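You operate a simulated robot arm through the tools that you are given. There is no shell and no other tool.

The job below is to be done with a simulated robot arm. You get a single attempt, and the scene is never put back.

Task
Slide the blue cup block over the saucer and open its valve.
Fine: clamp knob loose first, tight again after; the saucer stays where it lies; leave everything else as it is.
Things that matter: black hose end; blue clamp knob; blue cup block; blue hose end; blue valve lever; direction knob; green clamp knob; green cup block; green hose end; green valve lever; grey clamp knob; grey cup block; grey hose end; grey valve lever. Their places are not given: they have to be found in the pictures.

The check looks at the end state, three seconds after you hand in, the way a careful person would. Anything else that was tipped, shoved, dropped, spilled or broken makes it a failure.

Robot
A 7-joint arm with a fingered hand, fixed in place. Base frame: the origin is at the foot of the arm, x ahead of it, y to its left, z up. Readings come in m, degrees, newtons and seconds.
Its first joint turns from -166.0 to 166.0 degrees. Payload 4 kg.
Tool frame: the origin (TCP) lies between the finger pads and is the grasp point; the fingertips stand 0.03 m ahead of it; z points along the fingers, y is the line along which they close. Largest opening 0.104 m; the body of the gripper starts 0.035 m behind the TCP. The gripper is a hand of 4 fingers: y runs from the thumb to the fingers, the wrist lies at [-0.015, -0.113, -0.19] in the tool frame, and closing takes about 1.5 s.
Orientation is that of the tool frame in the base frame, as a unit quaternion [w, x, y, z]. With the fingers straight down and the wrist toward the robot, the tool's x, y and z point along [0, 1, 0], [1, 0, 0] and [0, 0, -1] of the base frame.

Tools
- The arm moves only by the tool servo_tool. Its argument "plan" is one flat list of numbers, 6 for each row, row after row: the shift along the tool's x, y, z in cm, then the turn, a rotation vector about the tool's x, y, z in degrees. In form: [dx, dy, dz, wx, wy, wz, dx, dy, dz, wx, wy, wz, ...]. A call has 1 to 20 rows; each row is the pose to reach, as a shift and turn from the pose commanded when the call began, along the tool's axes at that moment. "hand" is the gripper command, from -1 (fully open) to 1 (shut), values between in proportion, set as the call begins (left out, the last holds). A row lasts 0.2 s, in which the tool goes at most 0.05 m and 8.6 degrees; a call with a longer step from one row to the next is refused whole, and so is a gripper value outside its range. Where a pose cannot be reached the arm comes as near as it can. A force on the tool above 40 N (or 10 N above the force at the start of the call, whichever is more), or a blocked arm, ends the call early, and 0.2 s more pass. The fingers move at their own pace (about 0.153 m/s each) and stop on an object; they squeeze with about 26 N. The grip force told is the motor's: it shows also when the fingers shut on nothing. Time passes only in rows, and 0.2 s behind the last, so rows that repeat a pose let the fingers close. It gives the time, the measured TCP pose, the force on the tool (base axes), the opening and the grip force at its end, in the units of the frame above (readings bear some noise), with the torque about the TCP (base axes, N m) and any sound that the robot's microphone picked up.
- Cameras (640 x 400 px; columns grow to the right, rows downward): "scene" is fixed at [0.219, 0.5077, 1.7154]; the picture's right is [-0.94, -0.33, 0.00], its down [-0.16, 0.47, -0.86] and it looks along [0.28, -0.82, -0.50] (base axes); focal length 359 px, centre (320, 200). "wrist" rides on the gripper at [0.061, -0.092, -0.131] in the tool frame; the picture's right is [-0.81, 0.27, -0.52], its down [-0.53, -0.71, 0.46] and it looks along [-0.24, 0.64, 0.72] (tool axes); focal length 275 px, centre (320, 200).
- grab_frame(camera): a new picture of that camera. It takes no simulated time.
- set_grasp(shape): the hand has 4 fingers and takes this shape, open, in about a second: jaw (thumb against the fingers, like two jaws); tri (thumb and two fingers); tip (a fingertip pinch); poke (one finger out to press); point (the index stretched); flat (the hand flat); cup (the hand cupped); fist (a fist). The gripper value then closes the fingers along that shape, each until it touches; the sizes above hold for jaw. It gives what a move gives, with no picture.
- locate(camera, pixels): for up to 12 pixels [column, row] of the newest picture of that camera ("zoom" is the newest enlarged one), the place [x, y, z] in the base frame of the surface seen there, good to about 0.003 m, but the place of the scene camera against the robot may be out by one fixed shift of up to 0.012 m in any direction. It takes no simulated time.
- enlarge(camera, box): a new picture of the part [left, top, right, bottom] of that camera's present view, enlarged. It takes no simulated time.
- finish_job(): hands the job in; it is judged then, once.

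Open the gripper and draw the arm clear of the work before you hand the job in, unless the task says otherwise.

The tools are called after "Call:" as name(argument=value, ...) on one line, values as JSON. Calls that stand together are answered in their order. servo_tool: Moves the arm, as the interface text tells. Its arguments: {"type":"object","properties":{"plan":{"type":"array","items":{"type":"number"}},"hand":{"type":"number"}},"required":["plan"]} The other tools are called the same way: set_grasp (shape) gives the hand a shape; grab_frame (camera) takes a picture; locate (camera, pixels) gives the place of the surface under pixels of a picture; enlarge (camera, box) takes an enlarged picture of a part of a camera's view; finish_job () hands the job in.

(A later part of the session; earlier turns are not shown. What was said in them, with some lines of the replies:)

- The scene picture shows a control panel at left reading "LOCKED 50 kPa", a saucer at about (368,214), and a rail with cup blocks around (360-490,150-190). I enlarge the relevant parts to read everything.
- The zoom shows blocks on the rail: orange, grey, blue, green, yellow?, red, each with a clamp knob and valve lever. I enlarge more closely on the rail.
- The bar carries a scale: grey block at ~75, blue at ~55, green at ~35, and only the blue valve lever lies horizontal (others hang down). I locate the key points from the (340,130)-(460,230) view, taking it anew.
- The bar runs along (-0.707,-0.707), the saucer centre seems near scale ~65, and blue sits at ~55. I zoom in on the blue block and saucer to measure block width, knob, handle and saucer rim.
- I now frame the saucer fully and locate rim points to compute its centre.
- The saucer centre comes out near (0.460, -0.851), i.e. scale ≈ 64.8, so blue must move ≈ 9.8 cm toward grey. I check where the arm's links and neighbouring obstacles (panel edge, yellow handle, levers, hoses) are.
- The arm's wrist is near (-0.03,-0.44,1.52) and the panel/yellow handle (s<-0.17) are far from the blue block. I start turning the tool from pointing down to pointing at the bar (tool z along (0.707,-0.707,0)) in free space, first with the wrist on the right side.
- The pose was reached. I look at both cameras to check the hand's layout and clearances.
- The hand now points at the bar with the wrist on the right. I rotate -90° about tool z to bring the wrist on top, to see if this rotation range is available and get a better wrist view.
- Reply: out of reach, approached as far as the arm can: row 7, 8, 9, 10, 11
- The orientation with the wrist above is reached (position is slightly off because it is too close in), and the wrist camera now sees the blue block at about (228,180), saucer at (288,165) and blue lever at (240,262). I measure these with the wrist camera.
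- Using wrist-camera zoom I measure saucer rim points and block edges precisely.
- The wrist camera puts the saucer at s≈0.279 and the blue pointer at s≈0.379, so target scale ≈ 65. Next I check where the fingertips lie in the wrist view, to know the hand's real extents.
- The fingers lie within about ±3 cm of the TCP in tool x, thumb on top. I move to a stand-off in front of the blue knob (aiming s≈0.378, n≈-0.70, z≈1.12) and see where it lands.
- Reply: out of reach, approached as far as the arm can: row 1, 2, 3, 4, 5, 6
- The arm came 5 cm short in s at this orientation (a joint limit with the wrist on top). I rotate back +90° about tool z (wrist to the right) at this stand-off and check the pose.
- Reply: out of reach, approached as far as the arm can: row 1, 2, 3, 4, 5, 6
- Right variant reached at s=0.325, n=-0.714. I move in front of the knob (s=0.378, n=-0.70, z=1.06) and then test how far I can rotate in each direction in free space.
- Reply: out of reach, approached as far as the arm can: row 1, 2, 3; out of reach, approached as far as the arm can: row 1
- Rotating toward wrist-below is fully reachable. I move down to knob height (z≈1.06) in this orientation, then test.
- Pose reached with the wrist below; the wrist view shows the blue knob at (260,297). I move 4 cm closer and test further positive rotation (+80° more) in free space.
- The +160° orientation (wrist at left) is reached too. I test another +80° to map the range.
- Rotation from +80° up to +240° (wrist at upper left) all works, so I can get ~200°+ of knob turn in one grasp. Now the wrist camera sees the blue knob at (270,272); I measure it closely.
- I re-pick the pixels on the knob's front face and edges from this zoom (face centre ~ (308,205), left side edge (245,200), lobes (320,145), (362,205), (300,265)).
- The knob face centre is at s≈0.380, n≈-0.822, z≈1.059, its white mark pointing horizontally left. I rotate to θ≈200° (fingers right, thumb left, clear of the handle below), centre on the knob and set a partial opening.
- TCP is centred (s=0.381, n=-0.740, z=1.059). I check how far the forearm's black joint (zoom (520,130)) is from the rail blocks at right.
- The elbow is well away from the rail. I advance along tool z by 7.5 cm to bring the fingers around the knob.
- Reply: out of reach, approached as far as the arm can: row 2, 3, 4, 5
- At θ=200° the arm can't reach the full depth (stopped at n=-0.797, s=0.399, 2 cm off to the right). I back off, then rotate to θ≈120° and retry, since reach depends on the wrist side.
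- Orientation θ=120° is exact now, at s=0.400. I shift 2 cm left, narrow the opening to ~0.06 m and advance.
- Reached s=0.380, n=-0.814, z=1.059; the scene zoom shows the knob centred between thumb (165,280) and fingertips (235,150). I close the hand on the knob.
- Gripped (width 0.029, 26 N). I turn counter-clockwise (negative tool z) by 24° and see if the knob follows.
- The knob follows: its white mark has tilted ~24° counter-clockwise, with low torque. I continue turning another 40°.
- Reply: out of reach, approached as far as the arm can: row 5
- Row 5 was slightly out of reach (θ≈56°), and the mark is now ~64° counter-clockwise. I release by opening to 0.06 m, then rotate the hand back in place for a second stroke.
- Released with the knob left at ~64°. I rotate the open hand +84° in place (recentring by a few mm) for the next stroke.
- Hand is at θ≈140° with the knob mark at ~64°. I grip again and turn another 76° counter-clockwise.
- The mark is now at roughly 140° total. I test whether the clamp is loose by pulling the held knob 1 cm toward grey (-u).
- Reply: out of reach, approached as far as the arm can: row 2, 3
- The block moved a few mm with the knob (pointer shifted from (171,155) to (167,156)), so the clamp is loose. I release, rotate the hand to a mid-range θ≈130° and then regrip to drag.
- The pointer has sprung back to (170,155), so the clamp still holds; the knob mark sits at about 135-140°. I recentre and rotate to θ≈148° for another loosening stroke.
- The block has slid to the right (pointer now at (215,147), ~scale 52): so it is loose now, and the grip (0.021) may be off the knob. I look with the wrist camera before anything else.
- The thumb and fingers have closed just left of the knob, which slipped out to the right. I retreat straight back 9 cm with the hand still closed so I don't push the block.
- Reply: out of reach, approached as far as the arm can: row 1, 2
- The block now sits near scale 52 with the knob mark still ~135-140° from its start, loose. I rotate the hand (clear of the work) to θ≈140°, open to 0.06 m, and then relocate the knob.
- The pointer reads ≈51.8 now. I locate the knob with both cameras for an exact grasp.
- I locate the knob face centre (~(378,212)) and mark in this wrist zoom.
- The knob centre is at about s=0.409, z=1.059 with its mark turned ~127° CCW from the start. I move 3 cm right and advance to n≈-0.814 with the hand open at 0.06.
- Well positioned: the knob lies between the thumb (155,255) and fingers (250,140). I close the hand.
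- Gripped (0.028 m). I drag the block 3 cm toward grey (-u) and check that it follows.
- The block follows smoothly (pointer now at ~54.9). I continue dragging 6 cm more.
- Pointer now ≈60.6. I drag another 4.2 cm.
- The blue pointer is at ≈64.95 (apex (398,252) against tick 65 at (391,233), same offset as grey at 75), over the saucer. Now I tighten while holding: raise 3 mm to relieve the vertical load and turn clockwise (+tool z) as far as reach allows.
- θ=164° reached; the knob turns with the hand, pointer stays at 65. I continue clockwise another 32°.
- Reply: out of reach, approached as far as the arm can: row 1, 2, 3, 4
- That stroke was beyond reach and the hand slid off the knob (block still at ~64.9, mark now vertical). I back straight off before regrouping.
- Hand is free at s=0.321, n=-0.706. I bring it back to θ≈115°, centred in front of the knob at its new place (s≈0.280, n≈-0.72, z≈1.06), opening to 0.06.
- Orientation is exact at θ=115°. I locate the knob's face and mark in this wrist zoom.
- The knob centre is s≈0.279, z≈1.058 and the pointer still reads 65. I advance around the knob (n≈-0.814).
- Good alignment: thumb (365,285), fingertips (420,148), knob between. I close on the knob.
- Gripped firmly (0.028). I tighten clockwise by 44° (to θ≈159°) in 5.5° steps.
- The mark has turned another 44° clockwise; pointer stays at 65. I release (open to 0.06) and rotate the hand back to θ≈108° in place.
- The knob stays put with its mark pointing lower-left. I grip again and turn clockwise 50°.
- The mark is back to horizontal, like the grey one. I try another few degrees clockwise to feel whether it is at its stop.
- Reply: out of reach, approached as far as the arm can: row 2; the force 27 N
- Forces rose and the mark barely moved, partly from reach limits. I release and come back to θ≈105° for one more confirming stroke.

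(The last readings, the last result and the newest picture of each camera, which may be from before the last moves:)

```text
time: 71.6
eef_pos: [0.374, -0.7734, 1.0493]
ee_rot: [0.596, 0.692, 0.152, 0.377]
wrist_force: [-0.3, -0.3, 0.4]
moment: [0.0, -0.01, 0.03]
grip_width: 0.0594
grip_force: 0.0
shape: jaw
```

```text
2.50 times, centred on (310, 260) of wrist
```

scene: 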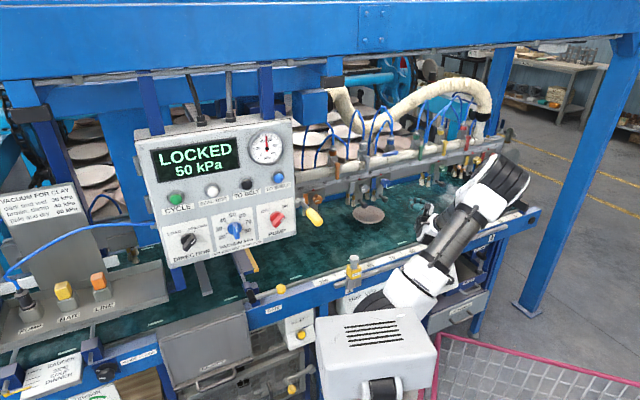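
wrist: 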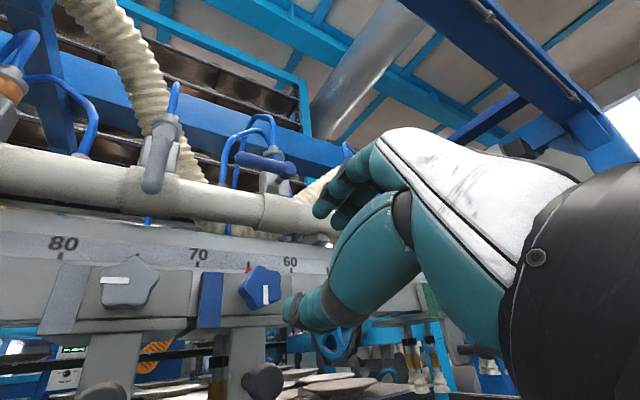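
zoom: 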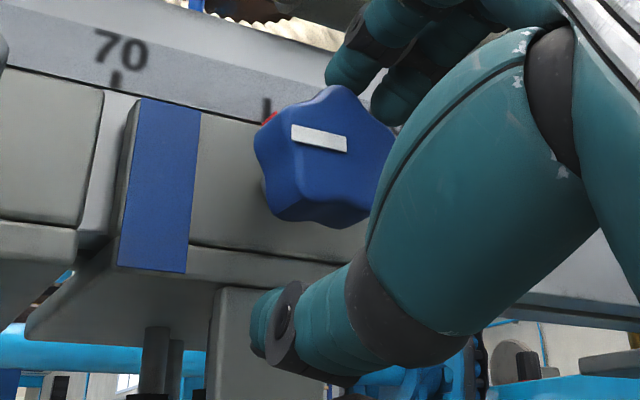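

The mark is parallel with the bar again (its starting angle). I recentre (8 mm up, 3 mm left) and do one confirming clockwise stroke.

Call:
servo_tool(plan=[0.29, 0.35, 0, 0, 0, 0, 0.57, 0.7, 0, 0, 0, 0])

Call:
servo_tool(plan=[0, 0, 0, 0, 0, 0, 0, 0, 0, 0, 0, 0, 0, 0, 0, 0, 0, 0, 0, 0, 0, 0, 0, 0, 0, 0, 0, 0, 0, 0, 0, 0, 0, 0, 0, 0, 0, 0, 0, 0, 0, 0, 0, 0, 0, 0, 0, 5, 0, 0, 0, 0, 0, 10, 0, 0, 0, 0, 0, 15], hand=1)

Call:
enlarge(camera="scene", box=[345, 155, 405, 205])

```text
time: 72.2
eef_pos: [0.3772, -0.7714, 1.0592]
ee_rot: [0.595, 0.693, 0.151, 0.378]
wrist_force: [-1.0, 0.1, -0.6]
moment: [0.0, 0.02, 0.0]
grip_width: 0.0594
grip_force: 0.1
shape: jaw
```

```text
time: 74.4
eef_pos: [0.3789, -0.7731, 1.0584]
ee_rot: [0.541, 0.706, 0.06, 0.454]
wrist_force: [6.8, 4.2, 2.1]
moment: [-0.32, 0.12, 0.12]
grip_width: 0.0272
grip_force: 25.8
shape: jaw
```

```text
8.00 times, centred on (375, 180) of scene
```

zoom: 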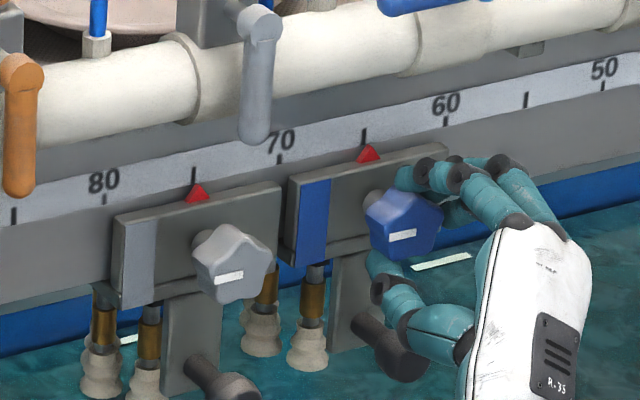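

There is now a resisting torque of ~0.3 N·m about the knob axis and the mark doesn't move: it's at its stop. I add a few degrees more to snug it.

Call:
servo_tool(plan=[0, 0, 0, 0, 0, 4, 0, 0, 0, 0, 0, 8, 0, 0, 0, 0, 0, 12])

Call:
enlarge(camera="scene", box=[345, 155, 405, 205])

```text
time: 75.2
eef_pos: [0.3795, -0.7706, 1.0594]
ee_rot: [0.49, 0.708, -0.014, 0.508]
wrist_force: [11.3, 0.5, 8.5]
moment: [-0.56, 0.0, 0.12]
grip_width: 0.0262
grip_force: 26.4
shape: jaw
```

```text
8.00 times, centred on (375, 180) of scene
```

zoom: 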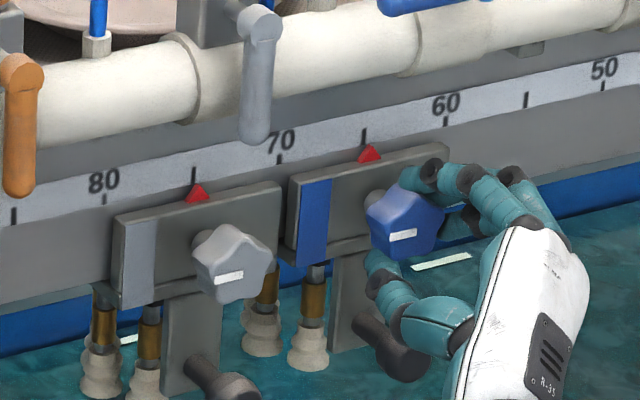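

The hand starts slipping over the lobes while the knob stays at its stop, so it is tight. I do a gentle 6 mm tug to the right to verify that the block now holds.

Call:
servo_tool(plan=[-0.2, 0.22, 0, 0, 0, -4, -0.41, 0.44, 0, 0, 0, -4])

Call:
enlarge(camera="scene", box=[345, 155, 405, 205])

```text
time: 75.8
eef_pos: [0.3745, -0.775, 1.0579]
ee_rot: [0.507, 0.71, 0.012, 0.489]
wrist_force: [15.0, 9.5, 0.0]
moment: [-0.2, 0.15, 0.42]
grip_width: 0.0262
grip_force: 25.9
shape: jaw
```

```text
8.00 times, centred on (375, 180) of scene
```

zoom: 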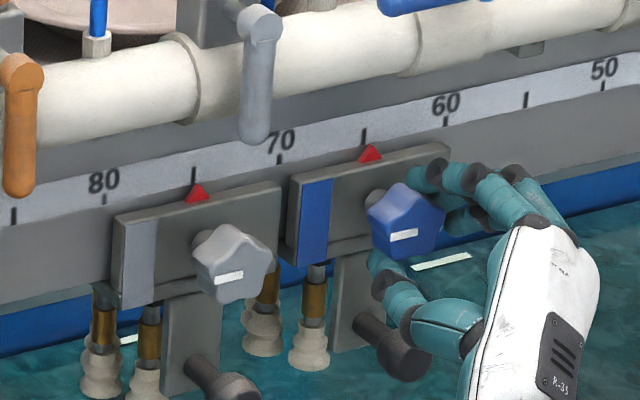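

The block resists ~17 N sideways without sliding: it's clamped. I undo the tug, open the hand, and retreat.

Call:
servo_tool(plan=[0.41, -0.44, 0, 0, 0, 0, 0.41, -0.44, 0, 0, 0, 0])

Call:
servo_tool(plan=[0, 0, 0, 0, 0, 0, 0, 0, 0, 0, 0, 0, 0, 0, 0, 0, 0, 0, 0, 0, 0, 0, 0, 0, 0, 0, -2, 0, 0, 0, 0, 0, -4, 0, 0, 0, 0, 0, -7, 0, 0, 0, 0, 0, -10, 0, 0, 0], hand=-0.15)

Call:
enlarge(camera="scene", box=[345, 140, 425, 200])

Call:
enlarge(camera="scene", box=[365, 160, 397, 180])

Call:
grab_frame(camera="wrist")

```text
time: 76.4
eef_pos: [0.3758, -0.7739, 1.0575]
ee_rot: [0.509, 0.709, 0.009, 0.488]
wrist_force: [6.3, -7.9, 0.8]
moment: [-0.21, 0.03, -0.05]
grip_width: 0.026
grip_force: 26.3
shape: jaw
```

```text
time: 78.2
eef_pos: [0.3074, -0.6994, 1.0585]
ee_rot: [0.508, 0.709, 0.01, 0.489]
wrist_force: [-0.4, -0.8, -0.2]
moment: [0.04, -0.01, -0.01]
grip_width: 0.0592
grip_force: 0.2
shape: jaw
```

```text
6.67 times, centred on (385, 170) of scene
```

zoom: 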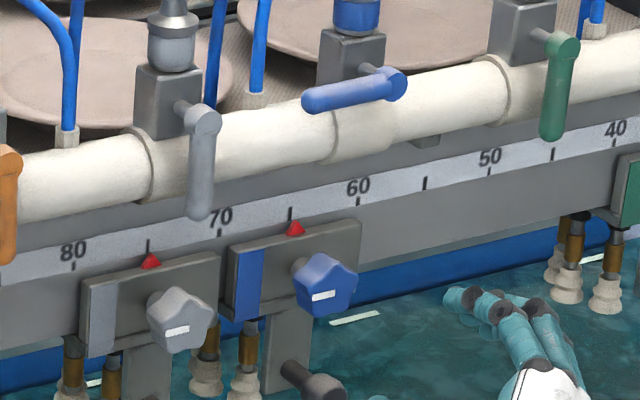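

```text
16.00 times, centred on (381, 170) of scene
```

zoom: 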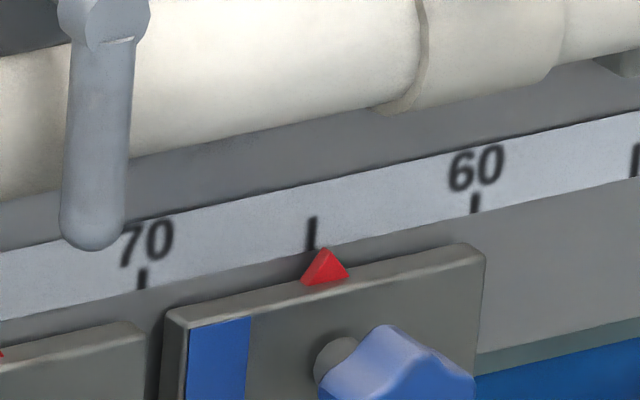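

```text
taken
```

wrist: 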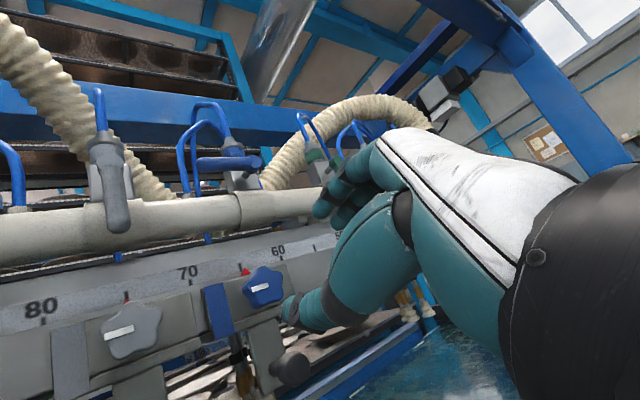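

The block reads ≈64.7, still over the saucer, with the knob mark back at its starting angle. Next is the blue valve lever (hub near s≈0.305, z≈1.187, pointing left). I back off and rise to z≈1.18 in front of it.

Call:
servo_tool(plan=[0, 0, -2, 0, 0, 0, 0, 0, -4, 0, 0, 0, 2.2, 2.1, -4, 0, 0, 0, 4.4, 4.1, -4, 0, 0, 0, 6.6, 6.2, -4, 0, 0, 0, 8.8, 8.2, -4, 0, 0, 0])

Call:
grab_frame(camera="wrist")

Call:
grab_frame(camera="scene")

```text
time: 79.6
eef_pos: [0.2849, -0.6671, 1.1778]
ee_rot: [0.508, 0.709, 0.011, 0.489]
wrist_force: [0.0, 0.1, 0.7]
moment: [0.0, -0.03, 0.0]
grip_width: 0.0593
grip_force: 0.1
shape: jaw
```

```text
taken
```

wrist: 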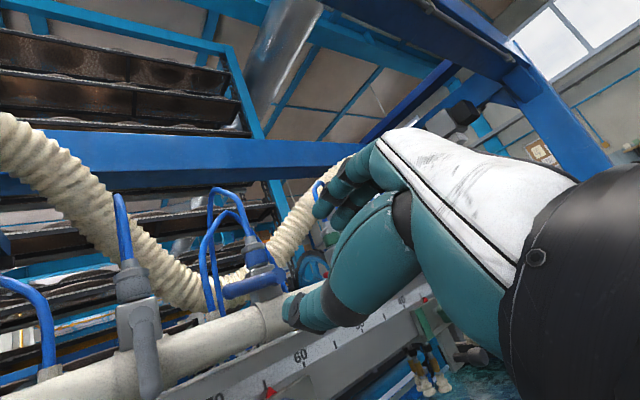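

```text
taken
```

scene: 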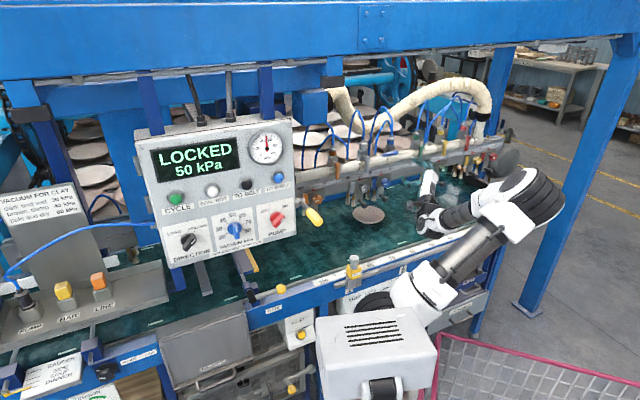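

Now in free space at z=1.178, n≈-0.673. I set the "poke" shape and look where the finger ends up.

Call:
set_grasp(shape="poke")

Call:
grab_frame(camera="wrist")

Call:
enlarge(camera="scene", box=[370, 130, 470, 230])

```text
time: 80.5
eef_pos: [0.2858, -0.6675, 1.178]
ee_rot: [0.507, 0.709, 0.01, 0.49]
wrist_force: [-0.3, 0.1, 0.5]
moment: [-0.01, -0.02, 0.02]
grip_width: 0.0
grip_force: 0.0
shape: poke
```

```text
taken
```

wrist: 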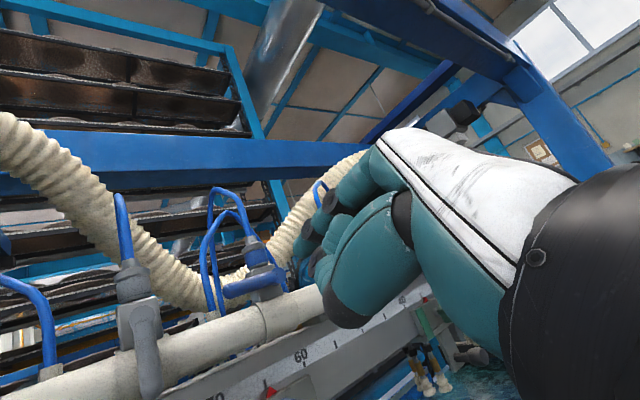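

```text
4.00 times, centred on (420, 180) of scene
```

zoom: 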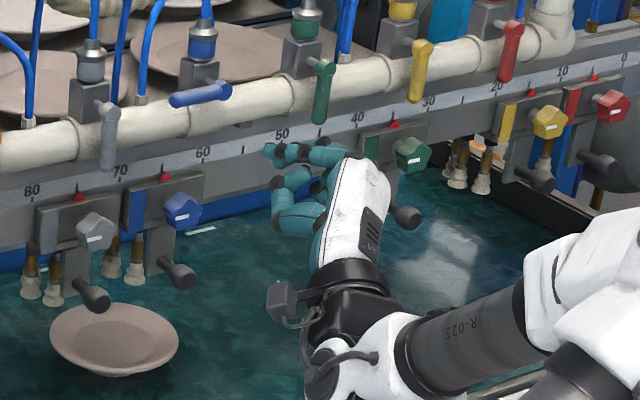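

I zoom in on the poke finger to locate its tip.

Call:
enlarge(camera="scene", box=[430, 160, 470, 195])

Call:
enlarge(camera="wrist", box=[260, 150, 420, 330])

```text
11.43 times, centred on (450, 178) of scene
```

zoom: 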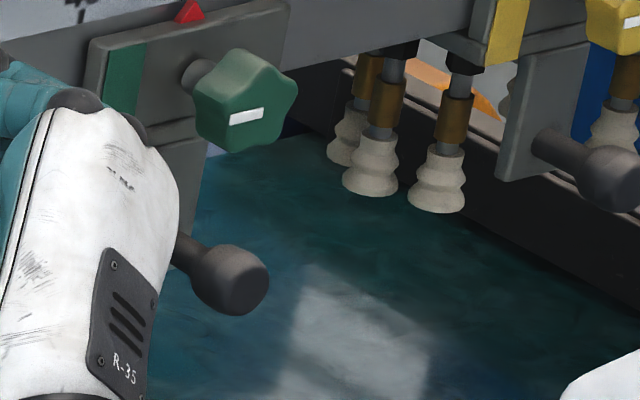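

```text
2.22 times, centred on (340, 240) of wrist
```

zoom: 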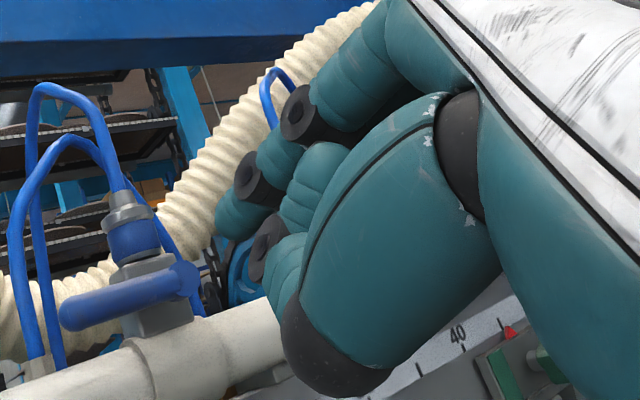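

The box was widened by the aspect ratio; the fingers are around scene (400-425,165-190). I zoom there.

Call:
enlarge(camera="scene", box=[395, 155, 439, 185])

Call:
locate(camera="zoom", pixels=[[150, 150], [160, 170], [200, 170], [250, 180]])

```text
13.33 times, centred on (417, 170) of scene
```

zoom: 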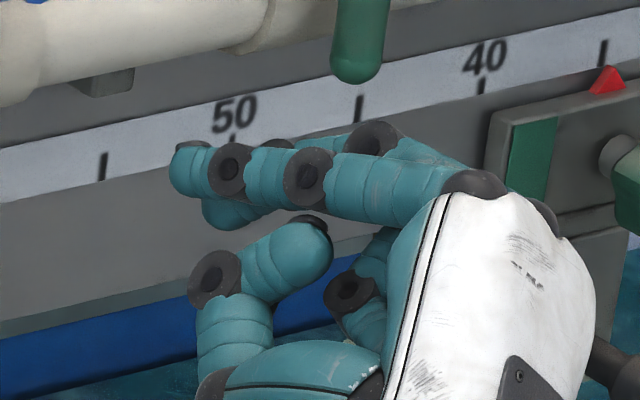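

```text
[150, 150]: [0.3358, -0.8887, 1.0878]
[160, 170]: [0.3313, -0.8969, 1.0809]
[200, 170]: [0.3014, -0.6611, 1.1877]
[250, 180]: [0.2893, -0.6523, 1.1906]
```

The poke finger is still bent beside another finger. I try the "point" shape (index stretched) for a cleaner probe.

Call:
set_grasp(shape="point")

Call:
enlarge(camera="scene", box=[385, 150, 441, 185])

Call:
enlarge(camera="wrist", box=[200, 130, 420, 330])

```text
time: 81.4
eef_pos: [0.2849, -0.6666, 1.1781]
ee_rot: [0.507, 0.709, 0.01, 0.491]
wrist_force: [-0.4, -0.6, 0.7]
moment: [0.01, 0.02, 0.0]
grip_width: 0.0001
grip_force: 0.0
shape: point
```

```text
11.43 times, centred on (413, 168) of scene
```

zoom: 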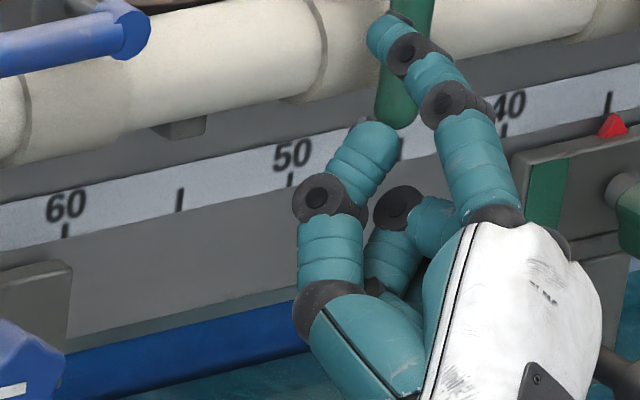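

```text
2.00 times, centred on (310, 230) of wrist
```

zoom: 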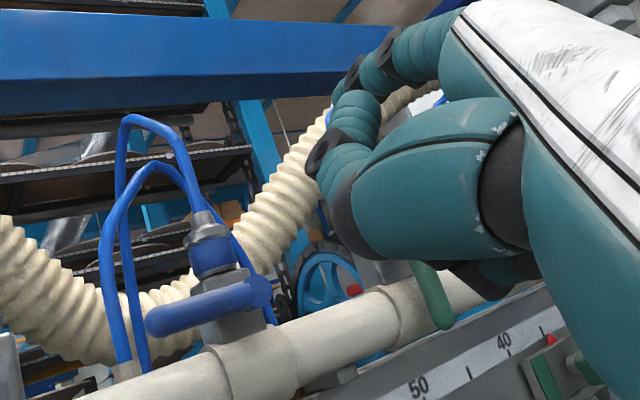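

Now the index is stretched, tip at about (388,35) in the scene zoom. I locate its tip and joints for the tool-frame offset.

Call:
enlarge(camera="scene", box=[385, 150, 441, 185])

Call:
locate(camera="zoom", pixels=[[385, 35], [405, 50], [430, 75], [445, 103], [470, 150], [490, 210], [370, 140], [320, 200], [330, 250], [405, 205], [388, 22]])

Call:
locate(camera="wrist", pixels=[[345, 185], [335, 170], [360, 160], [375, 160], [400, 140]])

```text
11.43 times, centred on (413, 168) of scene
```

zoom: 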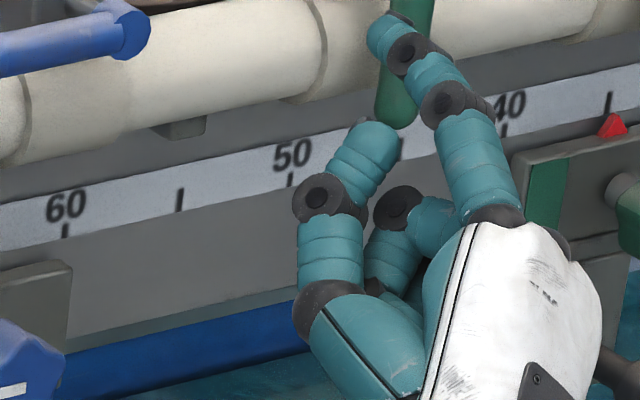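

```text
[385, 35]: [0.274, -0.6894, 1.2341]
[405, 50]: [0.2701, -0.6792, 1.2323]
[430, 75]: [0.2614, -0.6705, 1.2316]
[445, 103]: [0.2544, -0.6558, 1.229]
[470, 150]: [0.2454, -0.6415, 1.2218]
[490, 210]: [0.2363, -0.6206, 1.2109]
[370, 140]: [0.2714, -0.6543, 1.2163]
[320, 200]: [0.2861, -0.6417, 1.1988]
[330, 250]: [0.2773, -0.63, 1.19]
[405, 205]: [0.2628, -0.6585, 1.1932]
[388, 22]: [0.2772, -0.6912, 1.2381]
```

```text
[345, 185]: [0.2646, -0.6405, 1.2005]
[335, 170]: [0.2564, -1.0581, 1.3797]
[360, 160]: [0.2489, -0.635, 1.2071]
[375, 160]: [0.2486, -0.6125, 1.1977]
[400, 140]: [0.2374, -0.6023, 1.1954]
```

The index tip sits about +2.7 cm in s, +6 cm up and ~1.5 cm ahead of the TCP, leading the other fingers by ~3 cm: good as a probe. Now I measure the blue lever with the wrist camera.

Call:
enlarge(camera="wrist", box=[200, 230, 320, 320])

Call:
locate(camera="wrist", pixels=[[280, 275], [272, 277], [260, 281], [245, 285], [230, 290], [225, 285], [225, 296], [278, 268], [282, 283], [262, 270]])

```text
4.44 times, centred on (260, 275) of wrist
```

zoom: 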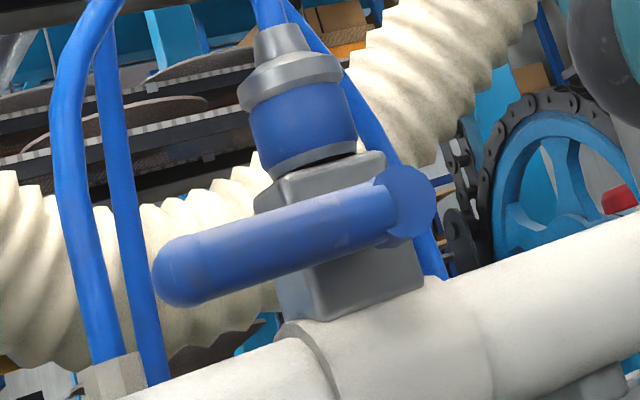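

```text
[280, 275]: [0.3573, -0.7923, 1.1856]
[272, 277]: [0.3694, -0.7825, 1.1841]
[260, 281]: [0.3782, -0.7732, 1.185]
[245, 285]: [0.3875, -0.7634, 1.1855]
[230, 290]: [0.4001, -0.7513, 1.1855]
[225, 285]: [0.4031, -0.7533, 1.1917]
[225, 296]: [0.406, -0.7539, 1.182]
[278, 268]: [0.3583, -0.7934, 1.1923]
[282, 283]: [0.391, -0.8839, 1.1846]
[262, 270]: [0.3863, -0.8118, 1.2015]
```

Blue lever: hub at s≈0.308, z≈1.186, tip at s≈0.243, front n≈-0.814. I position the index tip in front of and just above the lever (tip at about s=0.263, z=1.223, n=-0.77), still clear of everything.

Call:
servo_tool(plan=[0.7, -1.2, 1.0, 0, 0, 0, 1.4, -2.4, 2.5, 0, 0, 0, 2.13, -3.59, 4.5, 0, 0, 0, 2.13, -3.59, 6, 0, 0, 0, 2.13, -3.59, 7.5, 0, 0, 0])

Call:
enlarge(camera="scene", box=[345, 130, 425, 180])

Call:
grab_frame(camera="wrist")

```text
time: 82.6
eef_pos: [0.3658, -0.6922, 1.1675]
ee_rot: [0.508, 0.709, 0.01, 0.49]
wrist_force: [0.0, 0.0, 0.2]
moment: [0.01, 0.01, 0.01]
grip_width: 0.0002
grip_force: 0.0
shape: point
```

```text
8.00 times, centred on (385, 155) of scene
```

zoom: 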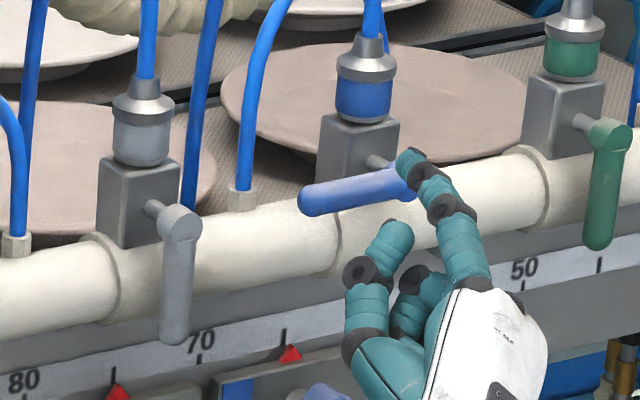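

```text
taken
```

wrist: 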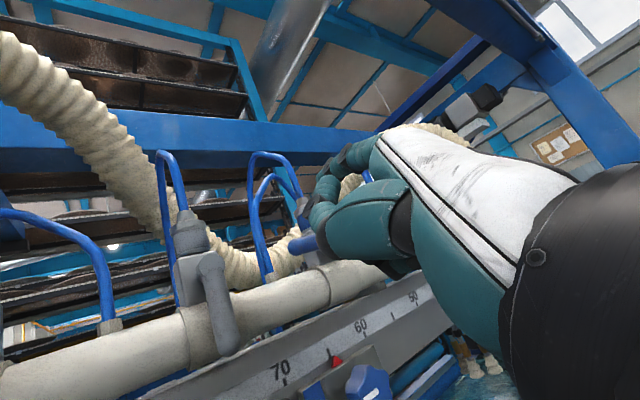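

I locate the index tip (zoom (408,160)) and lever points in this same scene zoom for their relative offset.

Call:
enlarge(camera="scene", box=[370, 135, 410, 165])

Call:
locate(camera="zoom", pixels=[[365, 200], [385, 215], [200, 265], [250, 255], [300, 245], [340, 235], [440, 240]])

```text
13.33 times, centred on (390, 150) of scene
```

zoom: 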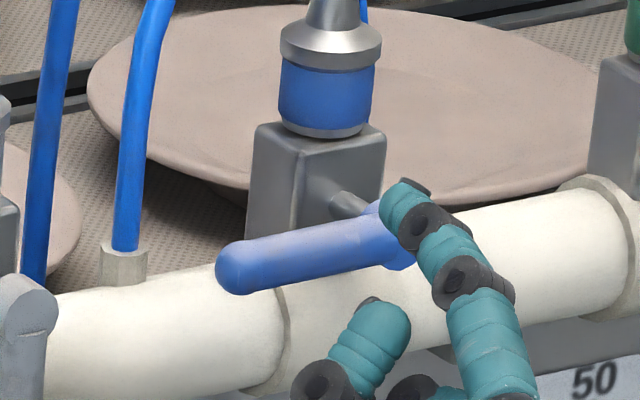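

```text
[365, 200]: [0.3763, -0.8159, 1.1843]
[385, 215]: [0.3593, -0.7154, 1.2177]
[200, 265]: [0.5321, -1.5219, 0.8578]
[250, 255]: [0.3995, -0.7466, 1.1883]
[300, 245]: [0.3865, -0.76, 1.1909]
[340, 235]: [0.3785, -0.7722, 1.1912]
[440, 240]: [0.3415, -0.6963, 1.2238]
```

The index tip is at s≈0.261, z≈1.216, about 1.3 cm above the lever's top and 4.5 cm in front of it. I advance 5.3 cm so it hovers over the lever.

Call:
servo_tool(plan=[0, 0, 1.5, 0, 0, 0, 0, 0, 3.0, 0, 0, 0, 0, 0, 4.2, 0, 0, 0, 0, 0, 5.3, 0, 0, 0])

Call:
enlarge(camera="scene", box=[370, 135, 410, 165])

Call:
enlarge(camera="wrist", box=[180, 160, 360, 300])

```text
time: 83.6
eef_pos: [0.4042, -0.7286, 1.1656]
ee_rot: [0.507, 0.709, 0.01, 0.49]
wrist_force: [0.3, 0.2, -0.1]
moment: [0.0, -0.02, 0.01]
grip_width: 0.0001
grip_force: 0.0
shape: point
```

```text
13.33 times, centred on (390, 150) of scene
```

zoom: 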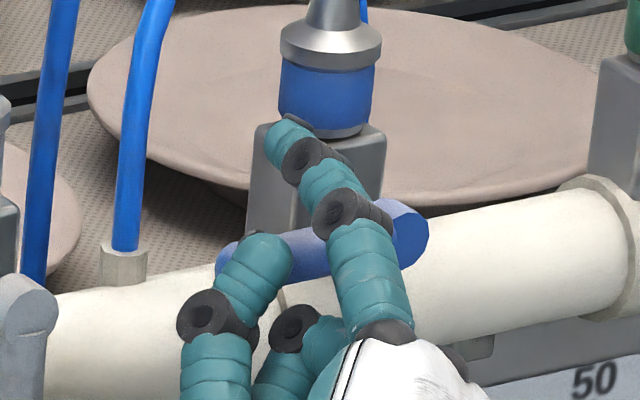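

```text
2.86 times, centred on (270, 230) of wrist
```

zoom: 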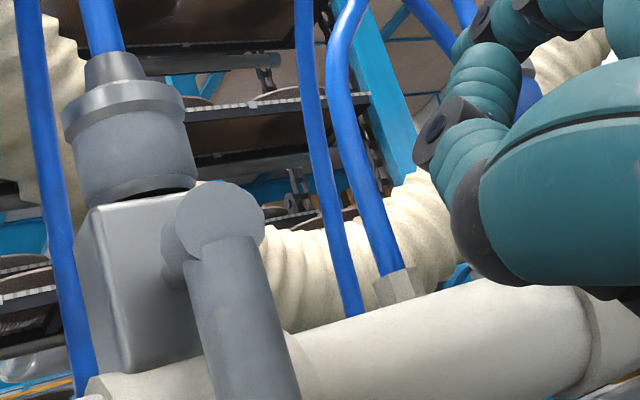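

The index now reaches over the lever (tip at (288,140) in the scene zoom), thumb tip at (262,255) in front of it. I locate both relative to the lever.

Call:
locate(camera="zoom", pixels=[[283, 145], [290, 128], [320, 175], [360, 230], [375, 290], [262, 255], [270, 240], [240, 290], [230, 255], [405, 220], [300, 255], [318, 260]])

```text
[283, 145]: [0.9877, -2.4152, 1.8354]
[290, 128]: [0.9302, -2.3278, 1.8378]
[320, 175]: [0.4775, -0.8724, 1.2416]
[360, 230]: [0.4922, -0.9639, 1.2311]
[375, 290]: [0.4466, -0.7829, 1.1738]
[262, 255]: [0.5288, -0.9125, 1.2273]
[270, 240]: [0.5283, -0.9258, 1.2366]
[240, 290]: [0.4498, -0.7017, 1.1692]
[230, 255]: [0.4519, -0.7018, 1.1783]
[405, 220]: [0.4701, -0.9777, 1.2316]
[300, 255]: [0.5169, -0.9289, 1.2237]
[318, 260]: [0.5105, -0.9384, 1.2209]
```

Those pixels were read off the wrist zoom (the newest one). I retake the scene zoom and locate again.

Call:
enlarge(camera="scene", box=[370, 135, 410, 165])

Call:
locate(camera="zoom", pixels=[[283, 145], [292, 125], [320, 175], [360, 230], [375, 290], [262, 255], [270, 240], [240, 290], [226, 262], [405, 220], [310, 255], [220, 330]])

```text
13.33 times, centred on (390, 150) of scene
```

zoom: 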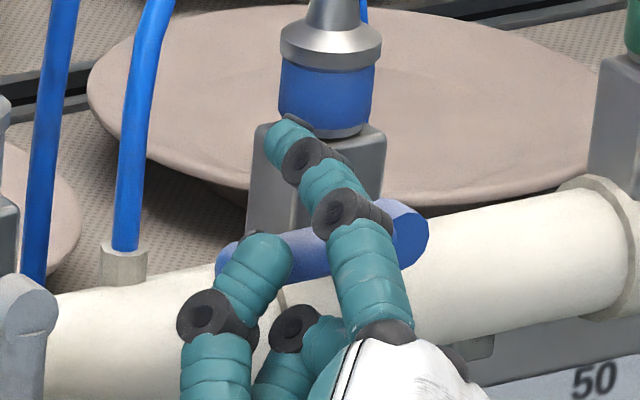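

```text
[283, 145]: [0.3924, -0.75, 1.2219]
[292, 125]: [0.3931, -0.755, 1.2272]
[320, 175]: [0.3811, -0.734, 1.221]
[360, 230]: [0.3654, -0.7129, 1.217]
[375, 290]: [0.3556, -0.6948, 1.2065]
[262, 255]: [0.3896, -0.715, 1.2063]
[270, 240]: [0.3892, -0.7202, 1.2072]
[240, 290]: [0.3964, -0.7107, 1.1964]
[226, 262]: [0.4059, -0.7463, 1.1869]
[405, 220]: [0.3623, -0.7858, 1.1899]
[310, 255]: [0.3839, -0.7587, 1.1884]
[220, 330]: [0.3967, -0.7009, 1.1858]
```

The index tip overlaps the lever's depth (tip centre n≈-0.815 vs lever -0.808 to -0.823, scene frame), ~1.2 cm above it. I check the pipe's front surface to be sure the finger won't touch it when moving down.

Call:
locate(camera="zoom", pixels=[[470, 230], [470, 260], [470, 290], [470, 320], [100, 320], [100, 350], [100, 380], [270, 355], [20, 295], [15, 330], [420, 260]])

```text
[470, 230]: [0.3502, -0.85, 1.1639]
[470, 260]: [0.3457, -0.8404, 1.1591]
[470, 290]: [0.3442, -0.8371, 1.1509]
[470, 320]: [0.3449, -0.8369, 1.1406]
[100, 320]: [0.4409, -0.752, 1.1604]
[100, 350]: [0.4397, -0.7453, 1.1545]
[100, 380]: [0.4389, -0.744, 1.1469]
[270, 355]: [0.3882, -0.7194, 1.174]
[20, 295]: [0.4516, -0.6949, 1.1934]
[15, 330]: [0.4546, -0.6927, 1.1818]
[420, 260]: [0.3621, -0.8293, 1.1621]
```

The pipe front is at n≈-0.836, leaving ~1 cm margin, and the grey lever is well to the left (s≈0.17). I push the lever's end down along the first part of its arc.

Call:
servo_tool(plan=[0, 0, 0.3, 0, 0, 0, -0.9, -1.08, 0.3, 0, 0, 0, -1.48, -2.11, 0.3, 0, 0, 0, -2.31, -2.95, 0.3, 0, 0, 0])

Call:
enlarge(camera="scene", box=[370, 135, 410, 165])

```text
time: 84.6
eef_pos: [0.4084, -0.7293, 1.1288]
ee_rot: [0.508, 0.709, 0.011, 0.49]
wrist_force: [0.1, 1.0, -0.6]
moment: [-0.04, -0.02, 0.04]
grip_width: 0.0
grip_force: 0.0
shape: point
```

```text
13.33 times, centred on (390, 150) of scene
```

zoom: 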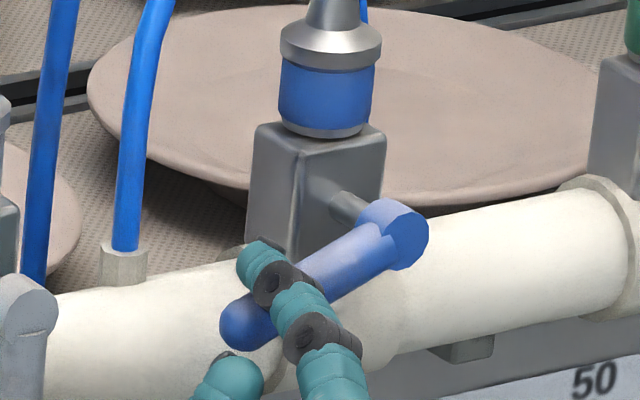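

The lever is turning with the finger (now ~25° down), forces tiny. I continue along the arc to about 60°.

Call:
servo_tool(plan=[-0.5, -0.32, 0, 0, 0, 0, -1.02, -0.6, 0, 0, 0, 0, -1.6, -0.78, 0, 0, 0, 0, -2.16, -0.92, 0, 0, 0, 0])

Call:
enlarge(camera="scene", box=[370, 135, 410, 165])

```text
time: 85.6
eef_pos: [0.4001, -0.7365, 1.1078]
ee_rot: [0.508, 0.709, 0.011, 0.489]
wrist_force: [-0.2, 0.6, 0.2]
moment: [-0.05, 0.03, 0.0]
grip_width: 0.0001
grip_force: 0.1
shape: point
```

```text
13.33 times, centred on (390, 150) of scene
```

zoom: 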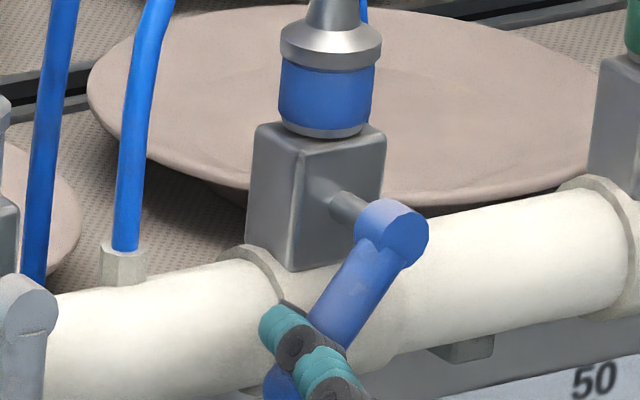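

Lever now ~55° down. I continue to vertical.

Call:
servo_tool(plan=[-0.6, 0, 0, 0, 0, 0, -1.19, -0.01, 0, 0, 0, 0, -1.76, 0.14, 0, 0, 0, 0, -2.33, 0.29, 0, 0, 0, 0])

Call:
enlarge(camera="scene", box=[370, 140, 410, 170])

```text
time: 86.6
eef_pos: [0.3878, -0.7494, 1.0942]
ee_rot: [0.508, 0.709, 0.01, 0.489]
wrist_force: [-0.7, 0.3, 0.1]
moment: [0.0, -0.01, 0.02]
grip_width: 0.0
grip_force: 0.1
shape: point
```

```text
13.33 times, centred on (390, 155) of scene
```

zoom: 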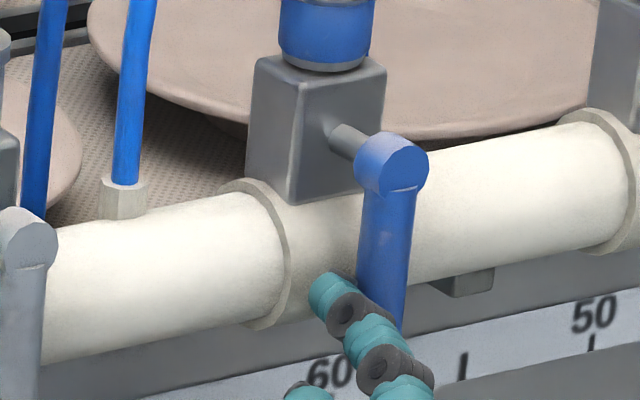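

The lever is almost vertical. I push slightly further right to seat it at its stop, watching the force.

Call:
servo_tool(plan=[-0.35, 0.2, 0, 0, 0, 0, -0.7, 0.4, 0, 0, 0, 0])

Call:
enlarge(camera="scene", box=[345, 130, 425, 180])

```text
time: 87.2
eef_pos: [0.3822, -0.7527, 1.0926]
ee_rot: [0.508, 0.708, 0.011, 0.49]
wrist_force: [2.8, 6.6, 0.9]
moment: [-0.4, 0.19, 0.01]
grip_width: 0.0
grip_force: 0.0
shape: point
```

```text
8.00 times, centred on (385, 155) of scene
```

zoom: 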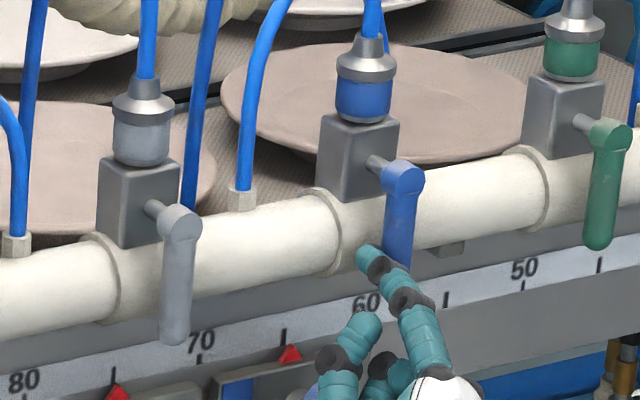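

The lever hangs vertical like the others and now resists (~7 N): it's at its open stop. I ease left 0.8 cm and withdraw straight back.

Call:
servo_tool(plan=[0.6, -0.5, 0, 0, 0, 0, 0.8, -0.7, -1.5, 0, 0, 0, 0.8, -0.7, -4, 0, 0, 0, 0.8, -0.7, -7, 0, 0, 0, 0.8, -0.7, -11, 0, 0, 0, 0.8, -0.7, -15, 0, 0, 0])

Call:
grab_frame(camera="scene")

Call:
enlarge(camera="scene", box=[330, 120, 450, 230])

Call:
grab_frame(camera="wrist")

```text
time: 88.6
eef_pos: [0.2852, -0.6402, 1.0919]
ee_rot: [0.508, 0.709, 0.01, 0.49]
wrist_force: [0.5, -0.3, -0.4]
moment: [0.0, 0.0, 0.0]
grip_width: 0.0961
grip_force: 0.1
shape: point
```

```text
taken
```

scene: 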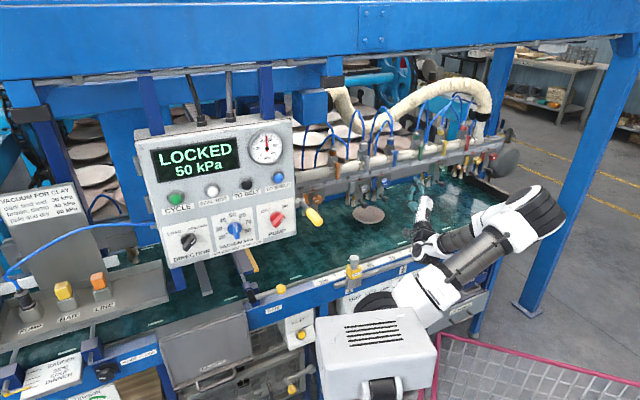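

```text
3.64 times, centred on (390, 175) of scene
```

zoom: 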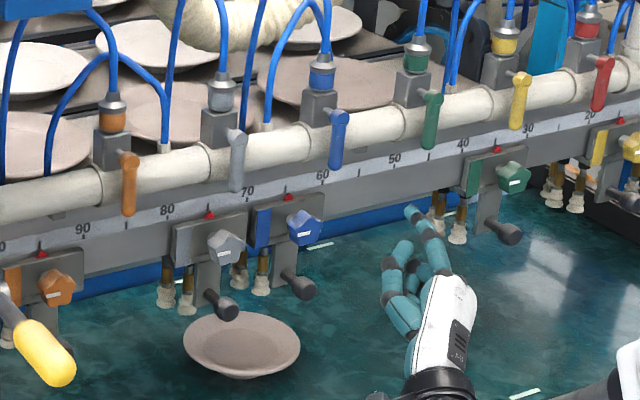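

```text
taken
```

wrist: 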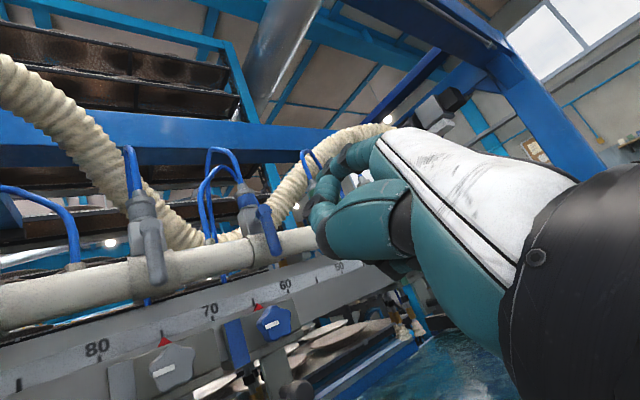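

Everything looks right: blue lever down, blue block beside grey over the saucer, display unchanged. I verify final alignment by locating the blue pointer, cups and the saucer rim with the scene camera.

Call:
enlarge(camera="scene", box=[345, 165, 413, 225])

Call:
enlarge(camera="scene", box=[346, 192, 398, 226])

```text
6.67 times, centred on (379, 195) of scene
```

zoom: 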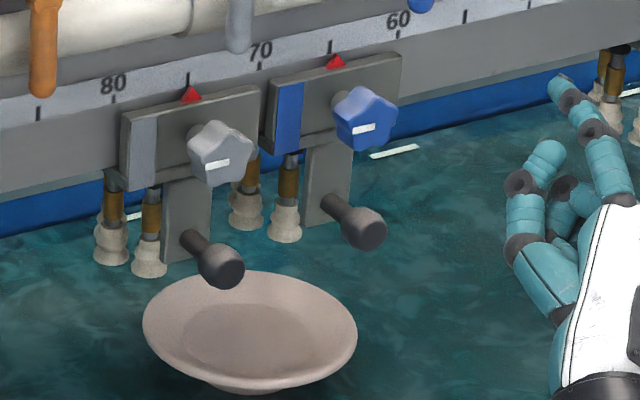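

```text
11.76 times, centred on (372, 209) of scene
```

zoom: 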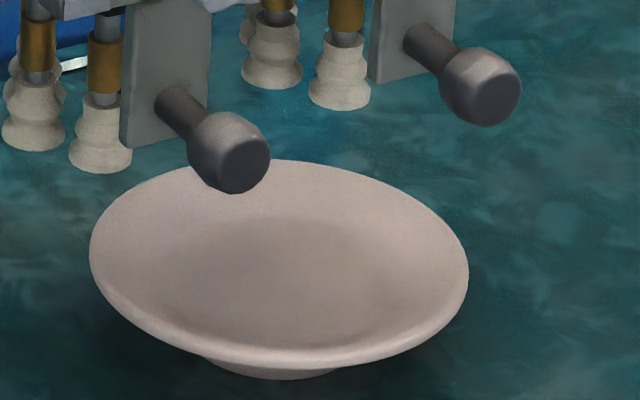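

Call:
locate(camera="zoom", pixels=[[94, 255], [104, 210], [160, 175], [300, 164], [390, 190], [450, 230], [463, 280], [430, 330], [345, 357], [230, 355], [140, 315], [280, 260]])

Call:
locate(camera="zoom", pixels=[[255, 60], [275, 80], [340, 95], [340, 60], [20, 130], [38, 140], [102, 160], [245, 30]])

Call:
locate(camera="scene", pixels=[[381.5, 174.5], [359.5, 179.5], [373, 187]])

```text
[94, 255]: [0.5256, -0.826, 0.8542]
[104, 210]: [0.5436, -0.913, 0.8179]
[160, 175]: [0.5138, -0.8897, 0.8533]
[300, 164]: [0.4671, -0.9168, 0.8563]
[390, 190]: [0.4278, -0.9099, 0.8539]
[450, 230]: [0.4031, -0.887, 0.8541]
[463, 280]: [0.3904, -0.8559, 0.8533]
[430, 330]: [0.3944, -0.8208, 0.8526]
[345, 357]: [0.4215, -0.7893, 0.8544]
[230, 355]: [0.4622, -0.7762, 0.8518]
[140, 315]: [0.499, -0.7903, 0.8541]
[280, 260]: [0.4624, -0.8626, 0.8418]
```

```text
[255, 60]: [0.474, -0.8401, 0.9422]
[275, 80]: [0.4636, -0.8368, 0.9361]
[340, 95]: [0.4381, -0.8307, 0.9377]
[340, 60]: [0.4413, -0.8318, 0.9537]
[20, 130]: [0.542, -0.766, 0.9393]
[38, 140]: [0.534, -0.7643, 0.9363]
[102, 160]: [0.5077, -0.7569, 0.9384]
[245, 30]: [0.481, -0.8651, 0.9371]
```

```text
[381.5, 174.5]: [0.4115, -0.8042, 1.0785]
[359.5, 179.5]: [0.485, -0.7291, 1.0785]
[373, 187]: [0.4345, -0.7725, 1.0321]
```

Blue pointer (s≈0.278) sits over the saucer centre (s≈0.275) and the saucer hasn't moved. I open the hand (jaw shape) and draw the arm back and up.

Call:
set_grasp(shape="jaw")

Call:
servo_tool(plan=[0, 0, -2.5, 0, 0, 0, 1.4, 1.4, -5, 0, 0, 0, 2.8, 2.9, -7, 0, 0, 0, 4.2, 4.3, -9, 0, 0, 0, 5.6, 5.8, -11, 0, 0, 0, 7.0, 7.2, -12, 0, 0, 0], hand=-1)

Call:
grab_frame(camera="scene")

Call:
enlarge(camera="scene", box=[330, 110, 470, 230])

```text
time: 89.5
eef_pos: [0.2838, -0.6405, 1.0923]
ee_rot: [0.508, 0.709, 0.011, 0.49]
wrist_force: [-0.5, 0.4, 0.2]
moment: [0.0, 0.04, 0.03]
grip_width: 0.1036
grip_force: 0.1
shape: jaw
```

```text
time: 90.9
eef_pos: [0.2009, -0.5545, 1.1935]
ee_rot: [0.507, 0.709, 0.01, 0.49]
wrist_force: [0.2, -0.4, 0.4]
moment: [0.0, 0.0, 0.04]
grip_width: 0.1037
grip_force: 0.1
shape: jaw
```

```text
taken
```

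scene: 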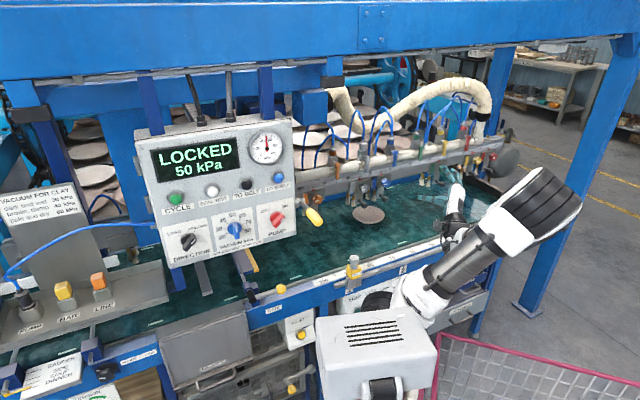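

```text
3.33 times, centred on (400, 170) of scene
```

zoom: 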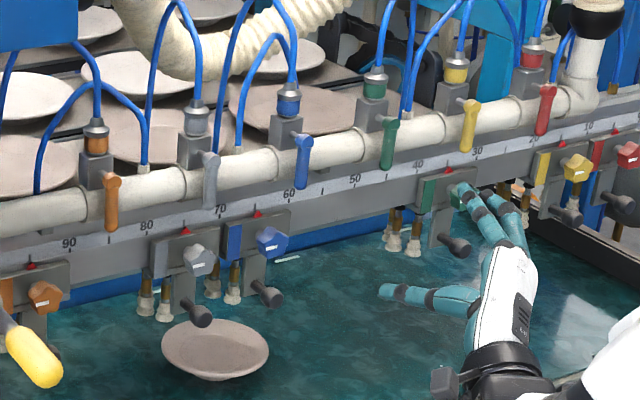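

The arm is clear with the hand open. The blue block is clamped over the saucer with its knob mark back at the tight angle, the blue lever hangs down like the other open valves, and everything else looks unchanged, so I hand in.

Call:
finish_job()

```text
The job is handed in.
```

I slid the blue cup block over the saucer, clamped it again and opened its valve, then handed the job in. No result came back from the check.

- **Block:** it moved from about 55 to about 64.7 on the scale. The last camera measurement put it within a few millimetres of the saucer's centre.
- **Clamp knob:** I loosened it first, then tightened it until it stopped turning and its white mark was back where it started. The block then held against a sideways pull of about 17 N.
- **Valve:** I turned the blue lever from horizontal to hanging straight down, like all the other levers, until it met its stop. I read "down" as open because a lever in line with the flow is the usual open position. Nothing on the valve states it.
- **Slips on the way:** once, while the clamp was loose, my grip pushed the block to about 52 before I dragged it into place. Another time the hand slid off the knob. In the pictures, neither slip disturbed anything else.
- **Everything else:** the saucer, the grey and green blocks and the display look unchanged. The hand is open and the arm is clear of the work.
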